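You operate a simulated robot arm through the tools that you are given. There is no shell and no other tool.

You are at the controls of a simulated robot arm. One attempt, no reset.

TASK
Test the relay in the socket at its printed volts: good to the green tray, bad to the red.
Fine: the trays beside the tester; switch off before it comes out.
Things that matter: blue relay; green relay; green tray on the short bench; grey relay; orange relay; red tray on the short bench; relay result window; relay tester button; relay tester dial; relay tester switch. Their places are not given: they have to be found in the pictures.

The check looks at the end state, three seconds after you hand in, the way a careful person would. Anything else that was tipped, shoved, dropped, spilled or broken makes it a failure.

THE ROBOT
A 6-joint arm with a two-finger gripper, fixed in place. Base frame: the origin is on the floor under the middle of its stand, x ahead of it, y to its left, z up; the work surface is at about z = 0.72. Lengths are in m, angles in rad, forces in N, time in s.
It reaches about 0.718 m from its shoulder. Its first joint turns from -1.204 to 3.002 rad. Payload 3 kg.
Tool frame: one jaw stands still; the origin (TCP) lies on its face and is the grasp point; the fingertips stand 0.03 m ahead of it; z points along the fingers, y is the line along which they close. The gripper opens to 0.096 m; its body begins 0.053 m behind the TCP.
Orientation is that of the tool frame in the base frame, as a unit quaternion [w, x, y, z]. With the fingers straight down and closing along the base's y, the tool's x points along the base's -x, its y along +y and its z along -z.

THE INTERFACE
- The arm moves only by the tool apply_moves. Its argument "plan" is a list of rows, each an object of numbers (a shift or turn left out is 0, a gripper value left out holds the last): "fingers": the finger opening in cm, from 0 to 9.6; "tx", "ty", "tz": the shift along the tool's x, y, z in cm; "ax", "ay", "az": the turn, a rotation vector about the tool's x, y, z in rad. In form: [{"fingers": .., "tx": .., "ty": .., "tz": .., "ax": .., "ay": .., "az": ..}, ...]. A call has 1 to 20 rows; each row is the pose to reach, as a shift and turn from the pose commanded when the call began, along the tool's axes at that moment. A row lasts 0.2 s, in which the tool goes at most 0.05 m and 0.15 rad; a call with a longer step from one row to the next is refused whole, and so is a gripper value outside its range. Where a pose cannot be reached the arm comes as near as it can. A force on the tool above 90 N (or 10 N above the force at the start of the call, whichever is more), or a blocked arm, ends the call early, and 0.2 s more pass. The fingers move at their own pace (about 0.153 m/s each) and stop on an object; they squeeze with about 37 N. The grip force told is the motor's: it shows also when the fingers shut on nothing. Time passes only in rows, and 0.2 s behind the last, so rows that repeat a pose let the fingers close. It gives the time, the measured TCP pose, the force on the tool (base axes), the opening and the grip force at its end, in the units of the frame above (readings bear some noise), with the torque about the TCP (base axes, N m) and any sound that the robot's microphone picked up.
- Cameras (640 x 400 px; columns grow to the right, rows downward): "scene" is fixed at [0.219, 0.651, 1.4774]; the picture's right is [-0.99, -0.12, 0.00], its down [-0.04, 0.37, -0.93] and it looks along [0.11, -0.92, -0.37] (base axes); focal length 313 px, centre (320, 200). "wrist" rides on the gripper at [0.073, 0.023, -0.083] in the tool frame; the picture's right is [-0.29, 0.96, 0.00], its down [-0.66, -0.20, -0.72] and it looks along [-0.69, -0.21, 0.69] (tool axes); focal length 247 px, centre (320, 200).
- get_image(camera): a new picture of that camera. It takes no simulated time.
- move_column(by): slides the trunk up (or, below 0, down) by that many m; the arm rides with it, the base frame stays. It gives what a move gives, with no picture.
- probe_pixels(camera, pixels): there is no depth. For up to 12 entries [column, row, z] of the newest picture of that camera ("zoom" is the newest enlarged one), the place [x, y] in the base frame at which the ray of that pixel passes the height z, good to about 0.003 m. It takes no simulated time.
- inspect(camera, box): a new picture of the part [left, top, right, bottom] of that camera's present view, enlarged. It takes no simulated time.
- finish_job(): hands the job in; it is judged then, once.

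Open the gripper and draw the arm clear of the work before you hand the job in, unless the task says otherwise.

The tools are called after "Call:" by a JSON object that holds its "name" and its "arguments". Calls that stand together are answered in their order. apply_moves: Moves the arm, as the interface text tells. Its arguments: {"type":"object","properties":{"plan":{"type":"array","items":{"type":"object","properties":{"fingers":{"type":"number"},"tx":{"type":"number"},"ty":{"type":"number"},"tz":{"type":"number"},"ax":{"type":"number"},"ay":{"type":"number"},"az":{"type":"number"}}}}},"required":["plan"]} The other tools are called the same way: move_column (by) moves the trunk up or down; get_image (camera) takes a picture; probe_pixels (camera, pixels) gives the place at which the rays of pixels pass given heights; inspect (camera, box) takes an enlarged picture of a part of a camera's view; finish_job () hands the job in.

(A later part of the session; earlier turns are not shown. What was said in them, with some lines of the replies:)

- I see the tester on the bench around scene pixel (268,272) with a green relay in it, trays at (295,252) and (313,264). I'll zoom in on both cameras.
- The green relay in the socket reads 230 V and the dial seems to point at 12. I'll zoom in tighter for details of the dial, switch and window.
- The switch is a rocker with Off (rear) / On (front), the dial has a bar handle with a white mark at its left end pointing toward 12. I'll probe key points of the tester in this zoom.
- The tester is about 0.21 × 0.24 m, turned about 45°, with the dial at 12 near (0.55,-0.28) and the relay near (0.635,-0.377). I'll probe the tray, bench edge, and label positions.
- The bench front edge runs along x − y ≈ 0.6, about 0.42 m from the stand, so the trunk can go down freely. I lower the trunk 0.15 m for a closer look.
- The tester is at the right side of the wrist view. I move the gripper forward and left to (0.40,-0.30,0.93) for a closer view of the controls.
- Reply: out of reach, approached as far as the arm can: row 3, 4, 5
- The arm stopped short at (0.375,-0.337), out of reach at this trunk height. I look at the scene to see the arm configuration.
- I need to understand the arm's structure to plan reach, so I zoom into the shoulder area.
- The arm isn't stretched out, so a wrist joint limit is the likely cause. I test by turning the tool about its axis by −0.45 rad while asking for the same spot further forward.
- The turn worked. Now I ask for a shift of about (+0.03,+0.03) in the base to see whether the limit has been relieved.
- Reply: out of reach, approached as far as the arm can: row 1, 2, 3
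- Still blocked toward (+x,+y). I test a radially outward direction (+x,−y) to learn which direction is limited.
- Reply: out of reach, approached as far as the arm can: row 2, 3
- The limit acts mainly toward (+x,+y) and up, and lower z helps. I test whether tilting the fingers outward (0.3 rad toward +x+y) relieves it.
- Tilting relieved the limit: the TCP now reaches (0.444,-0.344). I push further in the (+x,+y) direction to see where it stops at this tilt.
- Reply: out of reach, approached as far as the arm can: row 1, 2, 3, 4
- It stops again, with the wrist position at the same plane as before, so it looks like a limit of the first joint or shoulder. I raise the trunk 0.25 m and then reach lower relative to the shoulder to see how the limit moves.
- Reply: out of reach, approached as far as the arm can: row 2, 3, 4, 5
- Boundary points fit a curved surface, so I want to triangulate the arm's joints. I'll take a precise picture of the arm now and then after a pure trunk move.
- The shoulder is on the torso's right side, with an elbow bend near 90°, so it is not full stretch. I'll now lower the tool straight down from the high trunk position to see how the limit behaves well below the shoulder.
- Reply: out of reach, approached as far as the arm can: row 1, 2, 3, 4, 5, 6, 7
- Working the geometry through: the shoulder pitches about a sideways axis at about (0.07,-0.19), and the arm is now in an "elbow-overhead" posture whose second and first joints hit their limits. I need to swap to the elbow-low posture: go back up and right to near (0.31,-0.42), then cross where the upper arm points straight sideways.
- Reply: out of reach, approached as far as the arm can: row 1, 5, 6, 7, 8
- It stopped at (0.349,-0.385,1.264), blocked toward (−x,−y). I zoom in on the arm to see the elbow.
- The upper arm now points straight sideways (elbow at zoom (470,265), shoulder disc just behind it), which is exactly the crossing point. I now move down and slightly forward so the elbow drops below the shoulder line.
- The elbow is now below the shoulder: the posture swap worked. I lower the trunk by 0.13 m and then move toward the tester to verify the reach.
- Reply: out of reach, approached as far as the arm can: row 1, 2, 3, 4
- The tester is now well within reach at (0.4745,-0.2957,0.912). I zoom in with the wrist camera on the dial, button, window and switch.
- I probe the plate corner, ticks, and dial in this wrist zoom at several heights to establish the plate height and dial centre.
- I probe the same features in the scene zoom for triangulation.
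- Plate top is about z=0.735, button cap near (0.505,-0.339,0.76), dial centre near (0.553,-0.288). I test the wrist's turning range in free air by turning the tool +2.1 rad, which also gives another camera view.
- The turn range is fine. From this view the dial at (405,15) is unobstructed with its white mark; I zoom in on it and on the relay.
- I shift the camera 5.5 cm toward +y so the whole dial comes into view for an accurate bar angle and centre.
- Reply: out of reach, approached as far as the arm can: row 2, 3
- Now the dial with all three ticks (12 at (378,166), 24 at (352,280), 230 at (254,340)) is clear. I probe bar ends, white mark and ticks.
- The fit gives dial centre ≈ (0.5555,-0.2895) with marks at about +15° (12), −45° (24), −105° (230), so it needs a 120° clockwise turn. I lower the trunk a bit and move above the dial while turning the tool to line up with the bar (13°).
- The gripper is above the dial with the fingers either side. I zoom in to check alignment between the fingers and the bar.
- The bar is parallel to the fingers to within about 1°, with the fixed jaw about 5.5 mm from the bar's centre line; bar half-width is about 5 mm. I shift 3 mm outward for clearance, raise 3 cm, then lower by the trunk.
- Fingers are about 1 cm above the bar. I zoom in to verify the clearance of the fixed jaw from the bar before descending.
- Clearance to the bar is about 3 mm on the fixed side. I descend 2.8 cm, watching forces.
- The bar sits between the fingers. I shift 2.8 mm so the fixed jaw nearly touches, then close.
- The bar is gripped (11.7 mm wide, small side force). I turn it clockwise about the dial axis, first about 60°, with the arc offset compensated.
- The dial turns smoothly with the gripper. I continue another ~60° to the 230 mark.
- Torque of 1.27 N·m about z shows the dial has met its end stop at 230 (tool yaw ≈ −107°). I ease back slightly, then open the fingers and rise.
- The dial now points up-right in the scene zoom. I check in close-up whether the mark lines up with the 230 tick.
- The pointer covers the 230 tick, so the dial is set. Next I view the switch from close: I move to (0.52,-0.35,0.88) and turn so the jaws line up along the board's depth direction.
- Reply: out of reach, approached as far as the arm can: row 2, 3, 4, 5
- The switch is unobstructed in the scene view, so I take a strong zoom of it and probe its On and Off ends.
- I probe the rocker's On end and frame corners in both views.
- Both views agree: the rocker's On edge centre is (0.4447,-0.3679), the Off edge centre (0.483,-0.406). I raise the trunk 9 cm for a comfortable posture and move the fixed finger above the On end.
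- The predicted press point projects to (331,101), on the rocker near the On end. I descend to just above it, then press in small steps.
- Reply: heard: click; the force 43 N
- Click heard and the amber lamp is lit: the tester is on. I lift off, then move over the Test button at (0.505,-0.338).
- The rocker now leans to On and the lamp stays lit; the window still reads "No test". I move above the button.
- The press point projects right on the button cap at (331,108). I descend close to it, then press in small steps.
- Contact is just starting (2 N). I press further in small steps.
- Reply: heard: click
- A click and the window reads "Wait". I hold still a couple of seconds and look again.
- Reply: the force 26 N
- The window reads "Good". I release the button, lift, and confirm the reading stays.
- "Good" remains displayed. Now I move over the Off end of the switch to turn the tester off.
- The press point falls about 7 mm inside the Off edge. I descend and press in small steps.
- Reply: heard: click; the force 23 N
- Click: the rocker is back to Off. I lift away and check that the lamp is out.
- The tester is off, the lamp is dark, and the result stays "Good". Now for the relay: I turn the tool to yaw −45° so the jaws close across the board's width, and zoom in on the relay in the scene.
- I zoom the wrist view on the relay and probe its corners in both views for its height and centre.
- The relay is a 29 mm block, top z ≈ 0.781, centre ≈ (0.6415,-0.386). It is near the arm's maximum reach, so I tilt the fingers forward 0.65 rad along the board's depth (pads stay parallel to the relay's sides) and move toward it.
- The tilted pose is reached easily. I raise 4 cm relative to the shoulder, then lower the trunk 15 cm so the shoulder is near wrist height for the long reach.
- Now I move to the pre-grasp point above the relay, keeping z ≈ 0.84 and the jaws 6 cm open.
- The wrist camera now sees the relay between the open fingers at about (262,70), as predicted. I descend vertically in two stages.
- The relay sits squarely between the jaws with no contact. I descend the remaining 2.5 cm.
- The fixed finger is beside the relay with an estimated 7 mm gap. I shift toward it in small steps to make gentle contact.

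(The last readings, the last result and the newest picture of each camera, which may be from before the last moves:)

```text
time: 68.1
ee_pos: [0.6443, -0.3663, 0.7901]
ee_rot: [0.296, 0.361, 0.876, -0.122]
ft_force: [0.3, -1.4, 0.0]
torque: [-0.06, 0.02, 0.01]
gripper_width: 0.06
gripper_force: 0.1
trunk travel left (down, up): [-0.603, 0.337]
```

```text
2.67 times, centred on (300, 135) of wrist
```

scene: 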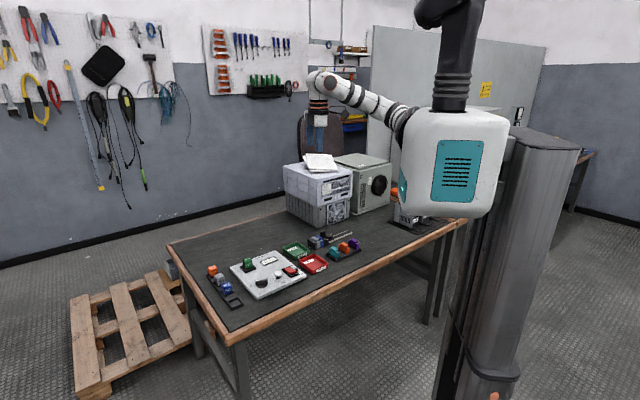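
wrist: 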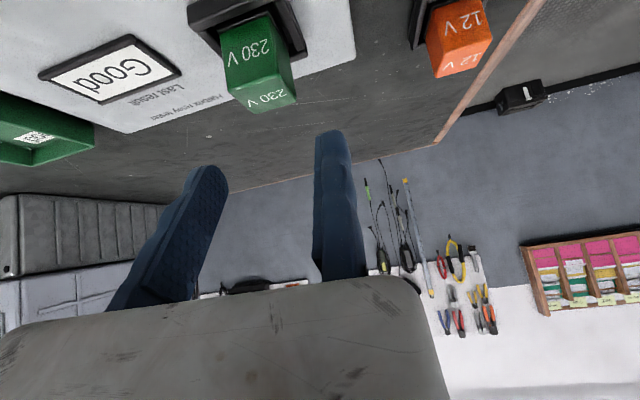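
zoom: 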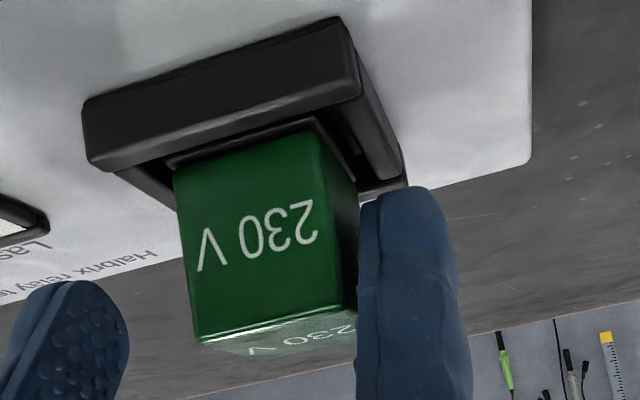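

Gap is about 1 mm now. I close the gripper on the relay.

Call:
{"name": "apply_moves", "arguments": {"plan": [{"fingers": 3.6}, {"fingers": 3.0}, {"fingers": 2.2}, {"fingers": 2.2}, {"fingers": 2.2}]}}

Call:
{"name": "inspect", "arguments": {"camera": "wrist", "box": [200, 60, 400, 210]}}

```text
time: 69.3
ee_pos: [0.6456, -0.3653, 0.7895]
ee_rot: [0.296, 0.363, 0.875, -0.122]
ft_force: [-0.1, -0.8, -0.8]
torque: [-0.03, 0.03, 0.02]
gripper_width: 0.0287
gripper_force: 37.2
trunk travel left (down, up): [-0.603, 0.337]
```

```text
2.67 times, centred on (300, 135) of wrist
```

zoom: 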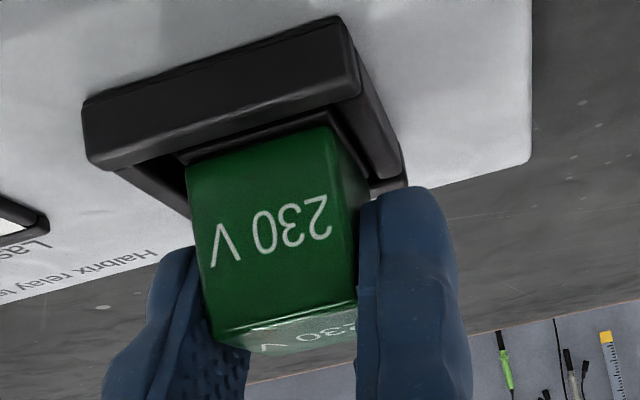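

The relay is firmly gripped (28.7 mm, 37 N). I pull it straight up slowly.

Call:
{"name": "apply_moves", "arguments": {"plan": [{"tx": -0.6, "tz": -0.8}, {"tx": -1.2, "tz": -1.6}, {"tx": -1.8, "tz": -2.4}, {"tx": -2.4, "tz": -3.2}, {"tx": -3.0, "tz": -4.0}, {"tx": -3.6, "tz": -4.8}, {"tx": -3.6, "tz": -4.8}]}}

Call:
{"name": "get_image", "arguments": {"camera": "wrist"}}

Call:
{"name": "inspect", "arguments": {"camera": "scene", "box": [216, 215, 312, 285]}}

```text
time: 70.9
ee_pos: [0.6454, -0.3659, 0.8491]
ee_rot: [0.295, 0.363, 0.876, -0.121]
ft_force: [-0.2, 0.8, -0.5]
torque: [0.03, 0.0, 0.01]
gripper_width: 0.0289
gripper_force: 37.4
trunk travel left (down, up): [-0.603, 0.337]
```

```text
taken
```

wrist: 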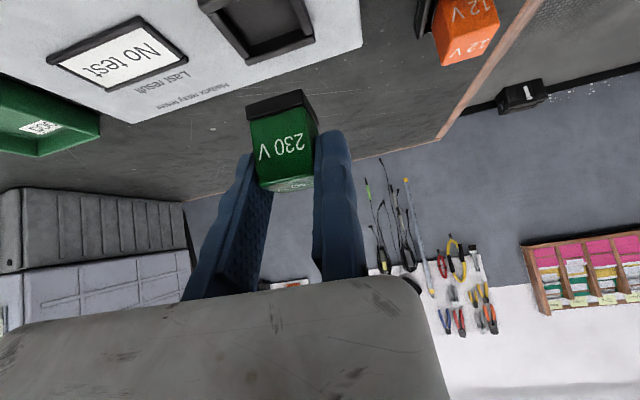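

```text
5.71 times, centred on (264, 250) of scene
```

zoom: 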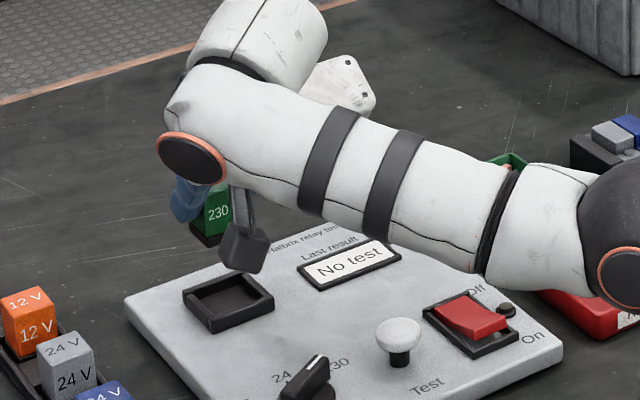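

The relay is out (socket empty, window reset). I now probe the green tray's rim corners in the scene to get its centre.

Call:
{"name": "probe_pixels", "arguments": {"camera": "scene", "pixels": [[282.75, 247.6, 0.745], [295, 242.3, 0.745], [309.9, 251.1, 0.745], [297.1, 256.3, 0.745], [297, 259.5, 0.72], [310, 254, 0.72]]}}

Call:
{"name": "inspect", "arguments": {"camera": "scene", "box": [272, 230, 336, 280]}}

```text
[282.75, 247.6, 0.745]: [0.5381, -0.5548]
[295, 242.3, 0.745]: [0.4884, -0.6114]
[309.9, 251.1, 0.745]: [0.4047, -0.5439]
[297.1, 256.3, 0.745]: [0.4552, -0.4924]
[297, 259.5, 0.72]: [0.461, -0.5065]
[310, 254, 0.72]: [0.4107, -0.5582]
```

```text
8.00 times, centred on (304, 255) of scene
```

zoom: 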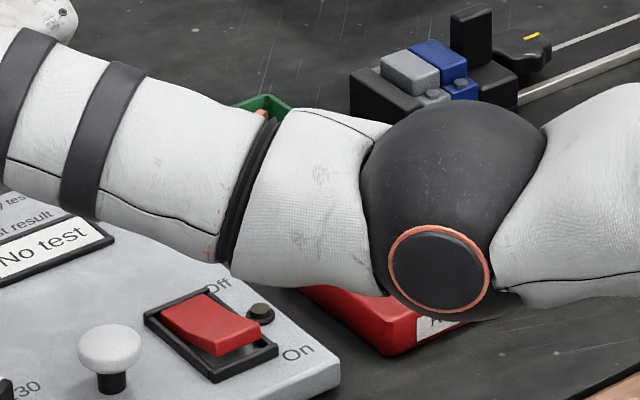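

I raise the trunk 10 cm to gain clearance, then look at the tray region and the neighbouring jig.

Call:
{"name": "move_column", "arguments": {"by": 0.1}}

Call:
{"name": "inspect", "arguments": {"camera": "scene", "box": [272, 215, 352, 275]}}

Call:
{"name": "get_image", "arguments": {"camera": "wrist"}}

```text
time: 72.3
ee_pos: [0.6443, -0.3659, 0.9483]
ee_rot: [0.295, 0.363, 0.876, -0.121]
ft_force: [0.2, 0.2, -0.8]
torque: [0.01, -0.01, 0.03]
gripper_width: 0.029
gripper_force: 37.0
trunk travel left (down, up): [-0.703, 0.237]
```

```text
6.67 times, centred on (312, 245) of scene
```

zoom: 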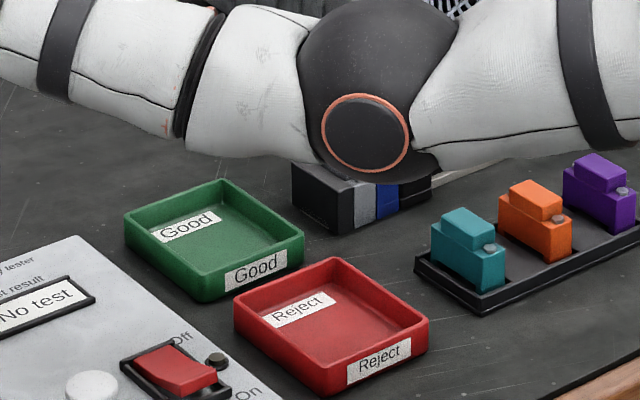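

```text
taken
```

wrist: 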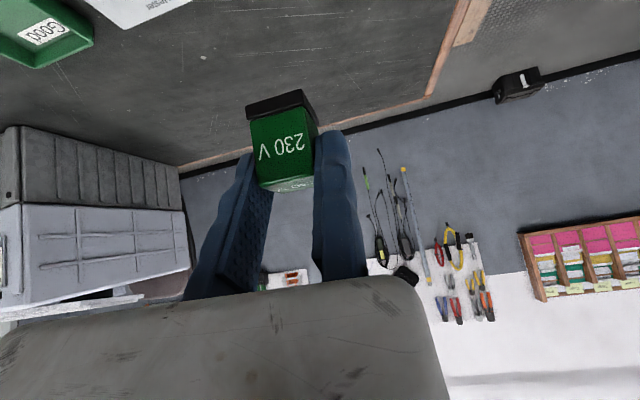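

Both trays are in clear view. I probe the green tray rim and base corners and the jig's base corners.

Call:
{"name": "probe_pixels", "arguments": {"camera": "zoom", "pixels": [[125, 213, 0.745], [222, 180, 0.745], [303, 232, 0.745], [203, 280, 0.745], [204, 302, 0.72], [302, 258, 0.72], [127, 240, 0.72], [295, 210, 0.72], [325, 235, 0.72], [215, 238, 0.724], [350, 180, 0.75]]}}

```text
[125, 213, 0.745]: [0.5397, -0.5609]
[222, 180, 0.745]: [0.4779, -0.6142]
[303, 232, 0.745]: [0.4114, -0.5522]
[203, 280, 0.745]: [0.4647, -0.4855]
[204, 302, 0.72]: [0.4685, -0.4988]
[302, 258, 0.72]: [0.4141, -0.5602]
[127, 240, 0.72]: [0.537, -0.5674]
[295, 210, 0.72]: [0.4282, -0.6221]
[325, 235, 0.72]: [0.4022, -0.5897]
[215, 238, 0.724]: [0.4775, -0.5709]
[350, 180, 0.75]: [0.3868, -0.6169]
```

The green tray's centre is about (0.4745,-0.560), axis-aligned with the tester. I carry the relay over it at a safe height, keeping the same orientation.

Call:
{"name": "apply_moves", "arguments": {"plan": [{"tx": 0.6, "ty": -4.0, "tz": 0.9}, {"tx": 1.2, "ty": -8.0, "tz": 1.9}, {"tx": 1.9, "ty": -12.1, "tz": 2.8}, {"tx": 2.5, "ty": -16.2, "tz": 3.8}, {"tx": 3.1, "ty": -20.2, "tz": 4.8}, {"tx": 3.74, "ty": -24.27, "tz": 5.71}, {"tx": 3.74, "ty": -24.27, "tz": 5.71}]}}

Call:
{"name": "get_image", "arguments": {"camera": "wrist"}}

Call:
{"name": "inspect", "arguments": {"camera": "scene", "box": [240, 190, 368, 290]}}

```text
time: 73.9
ee_pos: [0.4781, -0.5403, 0.8775]
ee_rot: [0.295, 0.362, 0.876, -0.121]
ft_force: [0.1, 0.2, -0.9]
torque: [-0.01, -0.03, -0.01]
gripper_width: 0.0289
gripper_force: 37.2
trunk travel left (down, up): [-0.703, 0.237]
```

```text
taken
```

wrist: 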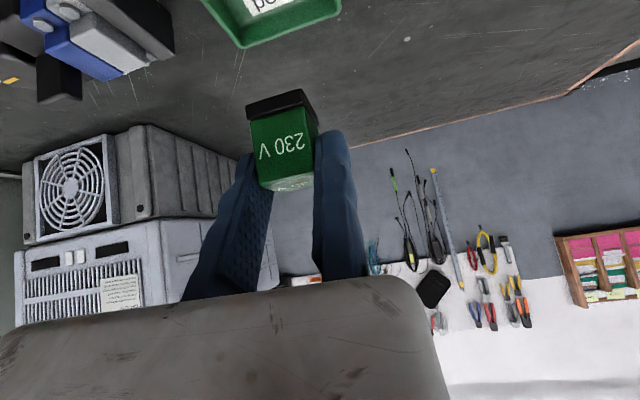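

```text
4.00 times, centred on (304, 240) of scene
```

zoom: 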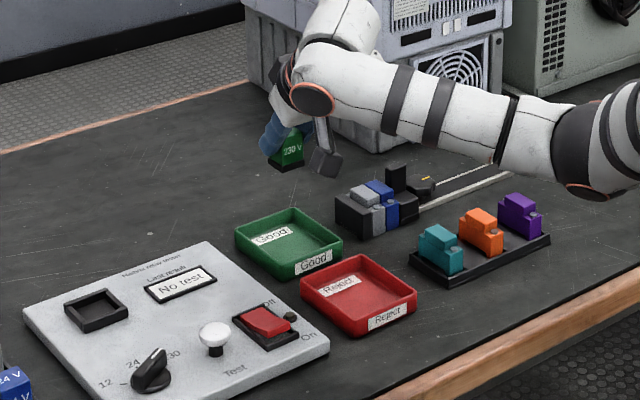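

The relay is above the green tray. I descend 7 cm and check the alignment.

Call:
{"name": "apply_moves", "arguments": {"plan": [{"tx": 1.4, "tz": 1.86}, {"tx": 2.8, "tz": 3.72}, {"tx": 4.1, "tz": 5.4}, {"tx": 4.1, "tz": 5.4}]}}

Call:
{"name": "get_image", "arguments": {"camera": "wrist"}}

Call:
{"name": "inspect", "arguments": {"camera": "scene", "box": [264, 225, 344, 275]}}

```text
time: 74.9
ee_pos: [0.4771, -0.5419, 0.8126]
ee_rot: [0.295, 0.362, 0.876, -0.122]
ft_force: [-0.9, -0.3, 0.1]
torque: [0.01, -0.03, -0.01]
gripper_width: 0.0288
gripper_force: 36.9
trunk travel left (down, up): [-0.703, 0.237]
```

```text
taken
```

wrist: 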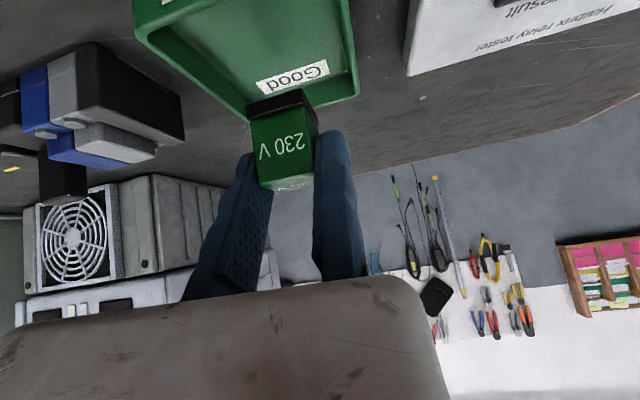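

```text
8.00 times, centred on (304, 250) of scene
```

zoom: 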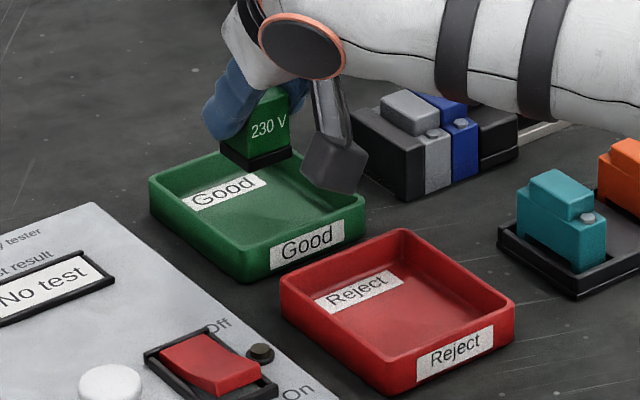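

The projected landing point is the middle of the tray floor. I descend further and then in small steps until contact.

Call:
{"name": "apply_moves", "arguments": {"plan": [{"tx": 1.1, "tz": 1.44}, {"tx": 2.15, "tz": 2.83}, {"tx": 2.15, "tz": 2.83}]}}

Call:
{"name": "inspect", "arguments": {"camera": "scene", "box": [264, 225, 344, 275]}}

Call:
{"name": "get_image", "arguments": {"camera": "wrist"}}

```text
time: 75.7
ee_pos: [0.4762, -0.5424, 0.7762]
ee_rot: [0.296, 0.361, 0.876, -0.121]
ft_force: [0.2, 0.5, -1.4]
torque: [-0.01, 0.01, -0.03]
gripper_width: 0.029
gripper_force: 37.1
trunk travel left (down, up): [-0.703, 0.237]
```

```text
8.00 times, centred on (304, 250) of scene
```

zoom: 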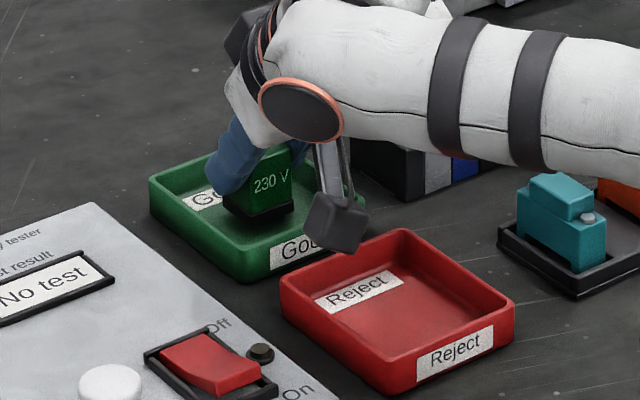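

```text
taken
```

wrist: 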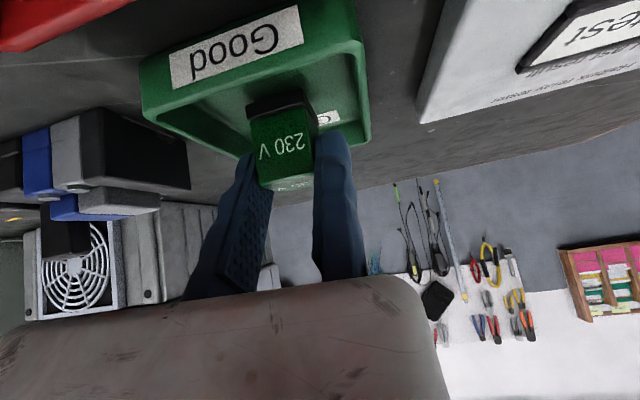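

Relay bottom is now about 7 mm above the floor by estimate. I lower in 1.5 mm steps, checking force.

Call:
{"name": "apply_moves", "arguments": {"plan": [{"tx": 0.09, "tz": 0.12}, {"tx": 0.18, "tz": 0.24}, {"tx": 0.27, "tz": 0.36}, {"tx": 0.33, "tz": 0.44}, {"tx": 0.33, "tz": 0.44}]}}

Call:
{"name": "inspect", "arguments": {"camera": "scene", "box": [276, 235, 324, 270]}}

```text
time: 76.9
ee_pos: [0.4763, -0.5415, 0.7714]
ee_rot: [0.295, 0.362, 0.876, -0.121]
ft_force: [0.2, -0.3, -0.2]
torque: [-0.03, -0.02, -0.01]
gripper_width: 0.0288
gripper_force: 37.3
trunk travel left (down, up): [-0.703, 0.237]
```

```text
11.43 times, centred on (300, 252) of scene
```

zoom: 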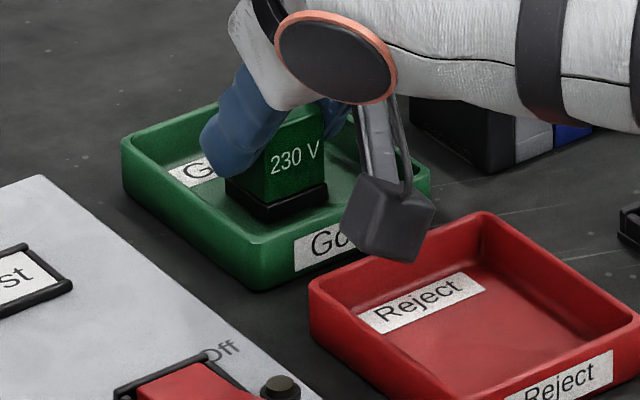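

No contact yet. I lower a few more millimetres.

Call:
{"name": "apply_moves", "arguments": {"plan": [{"tx": 0.09, "tz": 0.12}, {"tx": 0.18, "tz": 0.24}, {"tx": 0.24, "tz": 0.32}, {"tx": 0.24, "tz": 0.32}]}}

Call:
{"name": "inspect", "arguments": {"camera": "scene", "box": [276, 235, 324, 270]}}

```text
time: 77.9
ee_pos: [0.4776, -0.5411, 0.7716]
ee_rot: [0.298, 0.361, 0.875, -0.122]
ft_force: [2.8, -3.8, 13.5]
torque: [-0.33, 0.11, 0.1]
gripper_width: 0.029
gripper_force: 36.9
trunk travel left (down, up): [-0.703, 0.237]
```

```text
11.43 times, centred on (300, 252) of scene
```

zoom: 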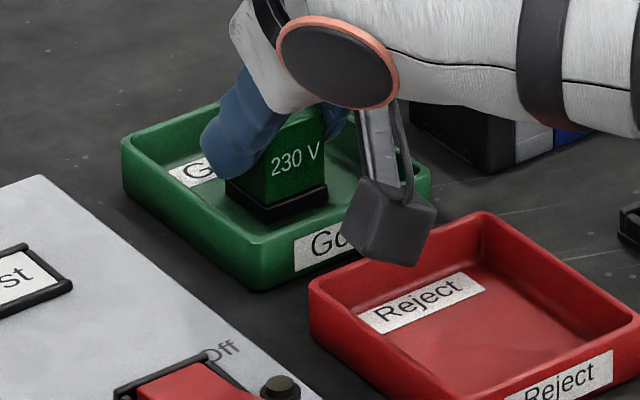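

Contact: the relay rests on the tray floor. I relieve the pressure slightly, open the jaws a little, step off sideways, and lift.

Call:
{"name": "apply_moves", "arguments": {"plan": [{"tx": -0.15, "tz": -0.2}, {"tx": -0.15, "tz": -0.2, "fingers": 3.4}, {"tx": -0.15, "tz": -0.2, "fingers": 3.4}, {"tx": -0.15, "tz": -0.2, "ty": 0.25, "fingers": 3.4}, {"tx": -0.15, "tz": -0.2, "ty": 0.25, "fingers": 3.4}]}}

Call:
{"name": "get_image", "arguments": {"camera": "wrist"}}

Call:
{"name": "inspect", "arguments": {"camera": "scene", "box": [276, 235, 324, 270]}}

```text
time: 79.1
ee_pos: [0.4797, -0.5397, 0.7701]
ee_rot: [0.295, 0.362, 0.876, -0.121]
ft_force: [0.1, 0.7, 0.4]
torque: [0.02, 0.0, 0.01]
gripper_width: 0.0339
gripper_force: 0.1
trunk travel left (down, up): [-0.703, 0.237]
```

```text
taken
```

wrist: 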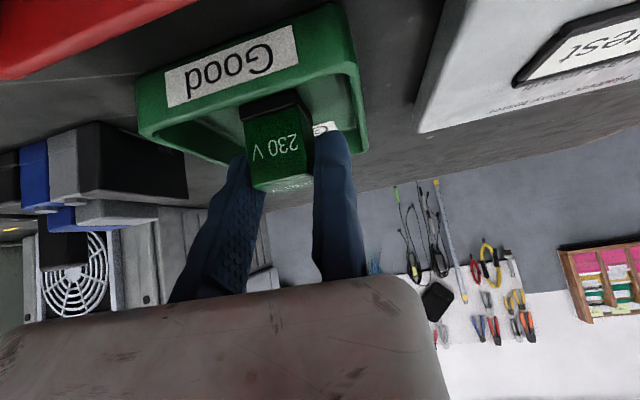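

```text
11.43 times, centred on (300, 252) of scene
```

zoom: 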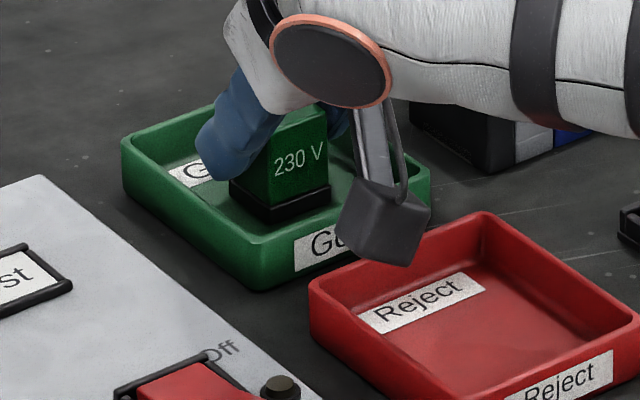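

The jaws are free of the relay on both sides. I lift straight up slowly.

Call:
{"name": "apply_moves", "arguments": {"plan": [{"tx": -0.6, "tz": -0.8}, {"tx": -1.2, "tz": -1.6}, {"tx": -2.4, "tz": -3.2}, {"tx": -3.6, "tz": -4.8}, {"tx": -5.4, "tz": -7.2}, {"tx": -5.4, "tz": -7.2}]}}

Call:
{"name": "get_image", "arguments": {"camera": "wrist"}}

Call:
{"name": "inspect", "arguments": {"camera": "scene", "box": [264, 225, 344, 275]}}

```text
time: 80.5
ee_pos: [0.4786, -0.5402, 0.8583]
ee_rot: [0.295, 0.363, 0.876, -0.121]
ft_force: [-0.1, -1.1, 0.0]
torque: [-0.02, 0.01, -0.01]
gripper_width: 0.034
gripper_force: 0.1
trunk travel left (down, up): [-0.703, 0.237]
```

```text
taken
```

wrist: 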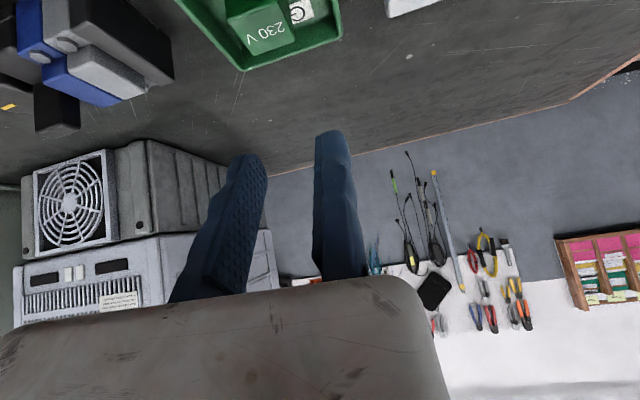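

```text
8.00 times, centred on (304, 250) of scene
```

zoom: 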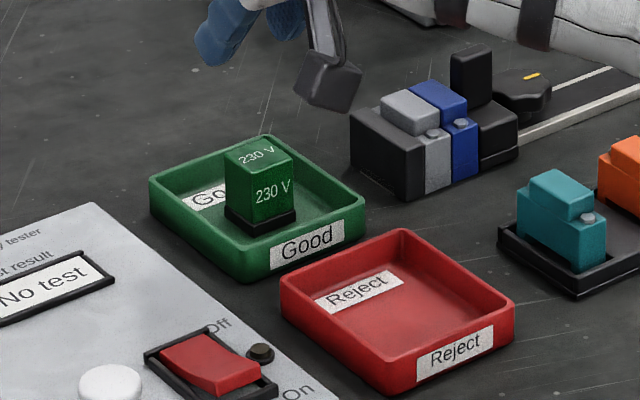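

The relay stands in the Good tray. I open the gripper, raise the trunk to draw the arm clear, and check the whole scene.

Call:
{"name": "apply_moves", "arguments": {"plan": [{"fingers": 7}, {"tx": -1.2, "tz": -1.6, "fingers": 9.6}, {"tx": -2.4, "tz": -3.2, "fingers": 9.6}]}}

Call:
{"name": "move_column", "arguments": {"by": 0.2}}

Call:
{"name": "get_image", "arguments": {"camera": "scene"}}

Call:
{"name": "inspect", "arguments": {"camera": "scene", "box": [190, 220, 370, 330]}}

```text
time: 81.3
ee_pos: [0.48, -0.5385, 0.8999]
ee_rot: [0.296, 0.362, 0.876, -0.121]
ft_force: [0.7, 0.0, -0.5]
torque: [0.02, 0.01, -0.01]
gripper_width: 0.096
gripper_force: 0.1
trunk travel left (down, up): [-0.703, 0.237]
```

```text
time: 83.4
ee_pos: [0.4788, -0.5399, 1.1004]
ee_rot: [0.295, 0.362, 0.876, -0.121]
ft_force: [-0.2, 0.3, 0.5]
torque: [-0.01, -0.01, -0.04]
gripper_width: 0.0963
gripper_force: 0.1
trunk travel left (down, up): [-0.903, 0.037]
```

```text
taken
```

scene: 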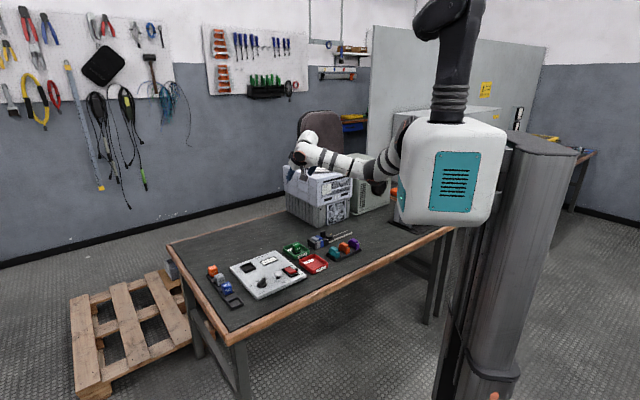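

```text
3.56 times, centred on (280, 275) of scene
```

zoom: 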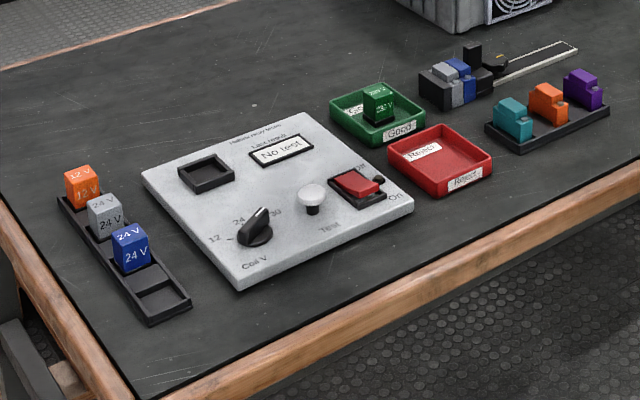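

The relay is upright in the green Good tray. The tester is off, everything else on the bench is where it was, and the arm is clear with the gripper open. I hand the job in.

Call:
{"name": "finish_job", "arguments": {}}

```text
The job is handed in.
```

The relay in the socket, the green one printed 230 V, tested good and is now standing upright in the green tray.

I turned the dial from 12 to 230, switched the tester on and pressed Test. The window went from "No test" to "Wait" to "Good". I switched the tester off before pulling the relay, and the lamp was out.

The final picture shows the other relays, the red tray and the rest of the bench as they were at the start. The dial is still at 230, and the window went back to "No test" when the relay came out. The gripper was open and the arm clear when I handed the job in.
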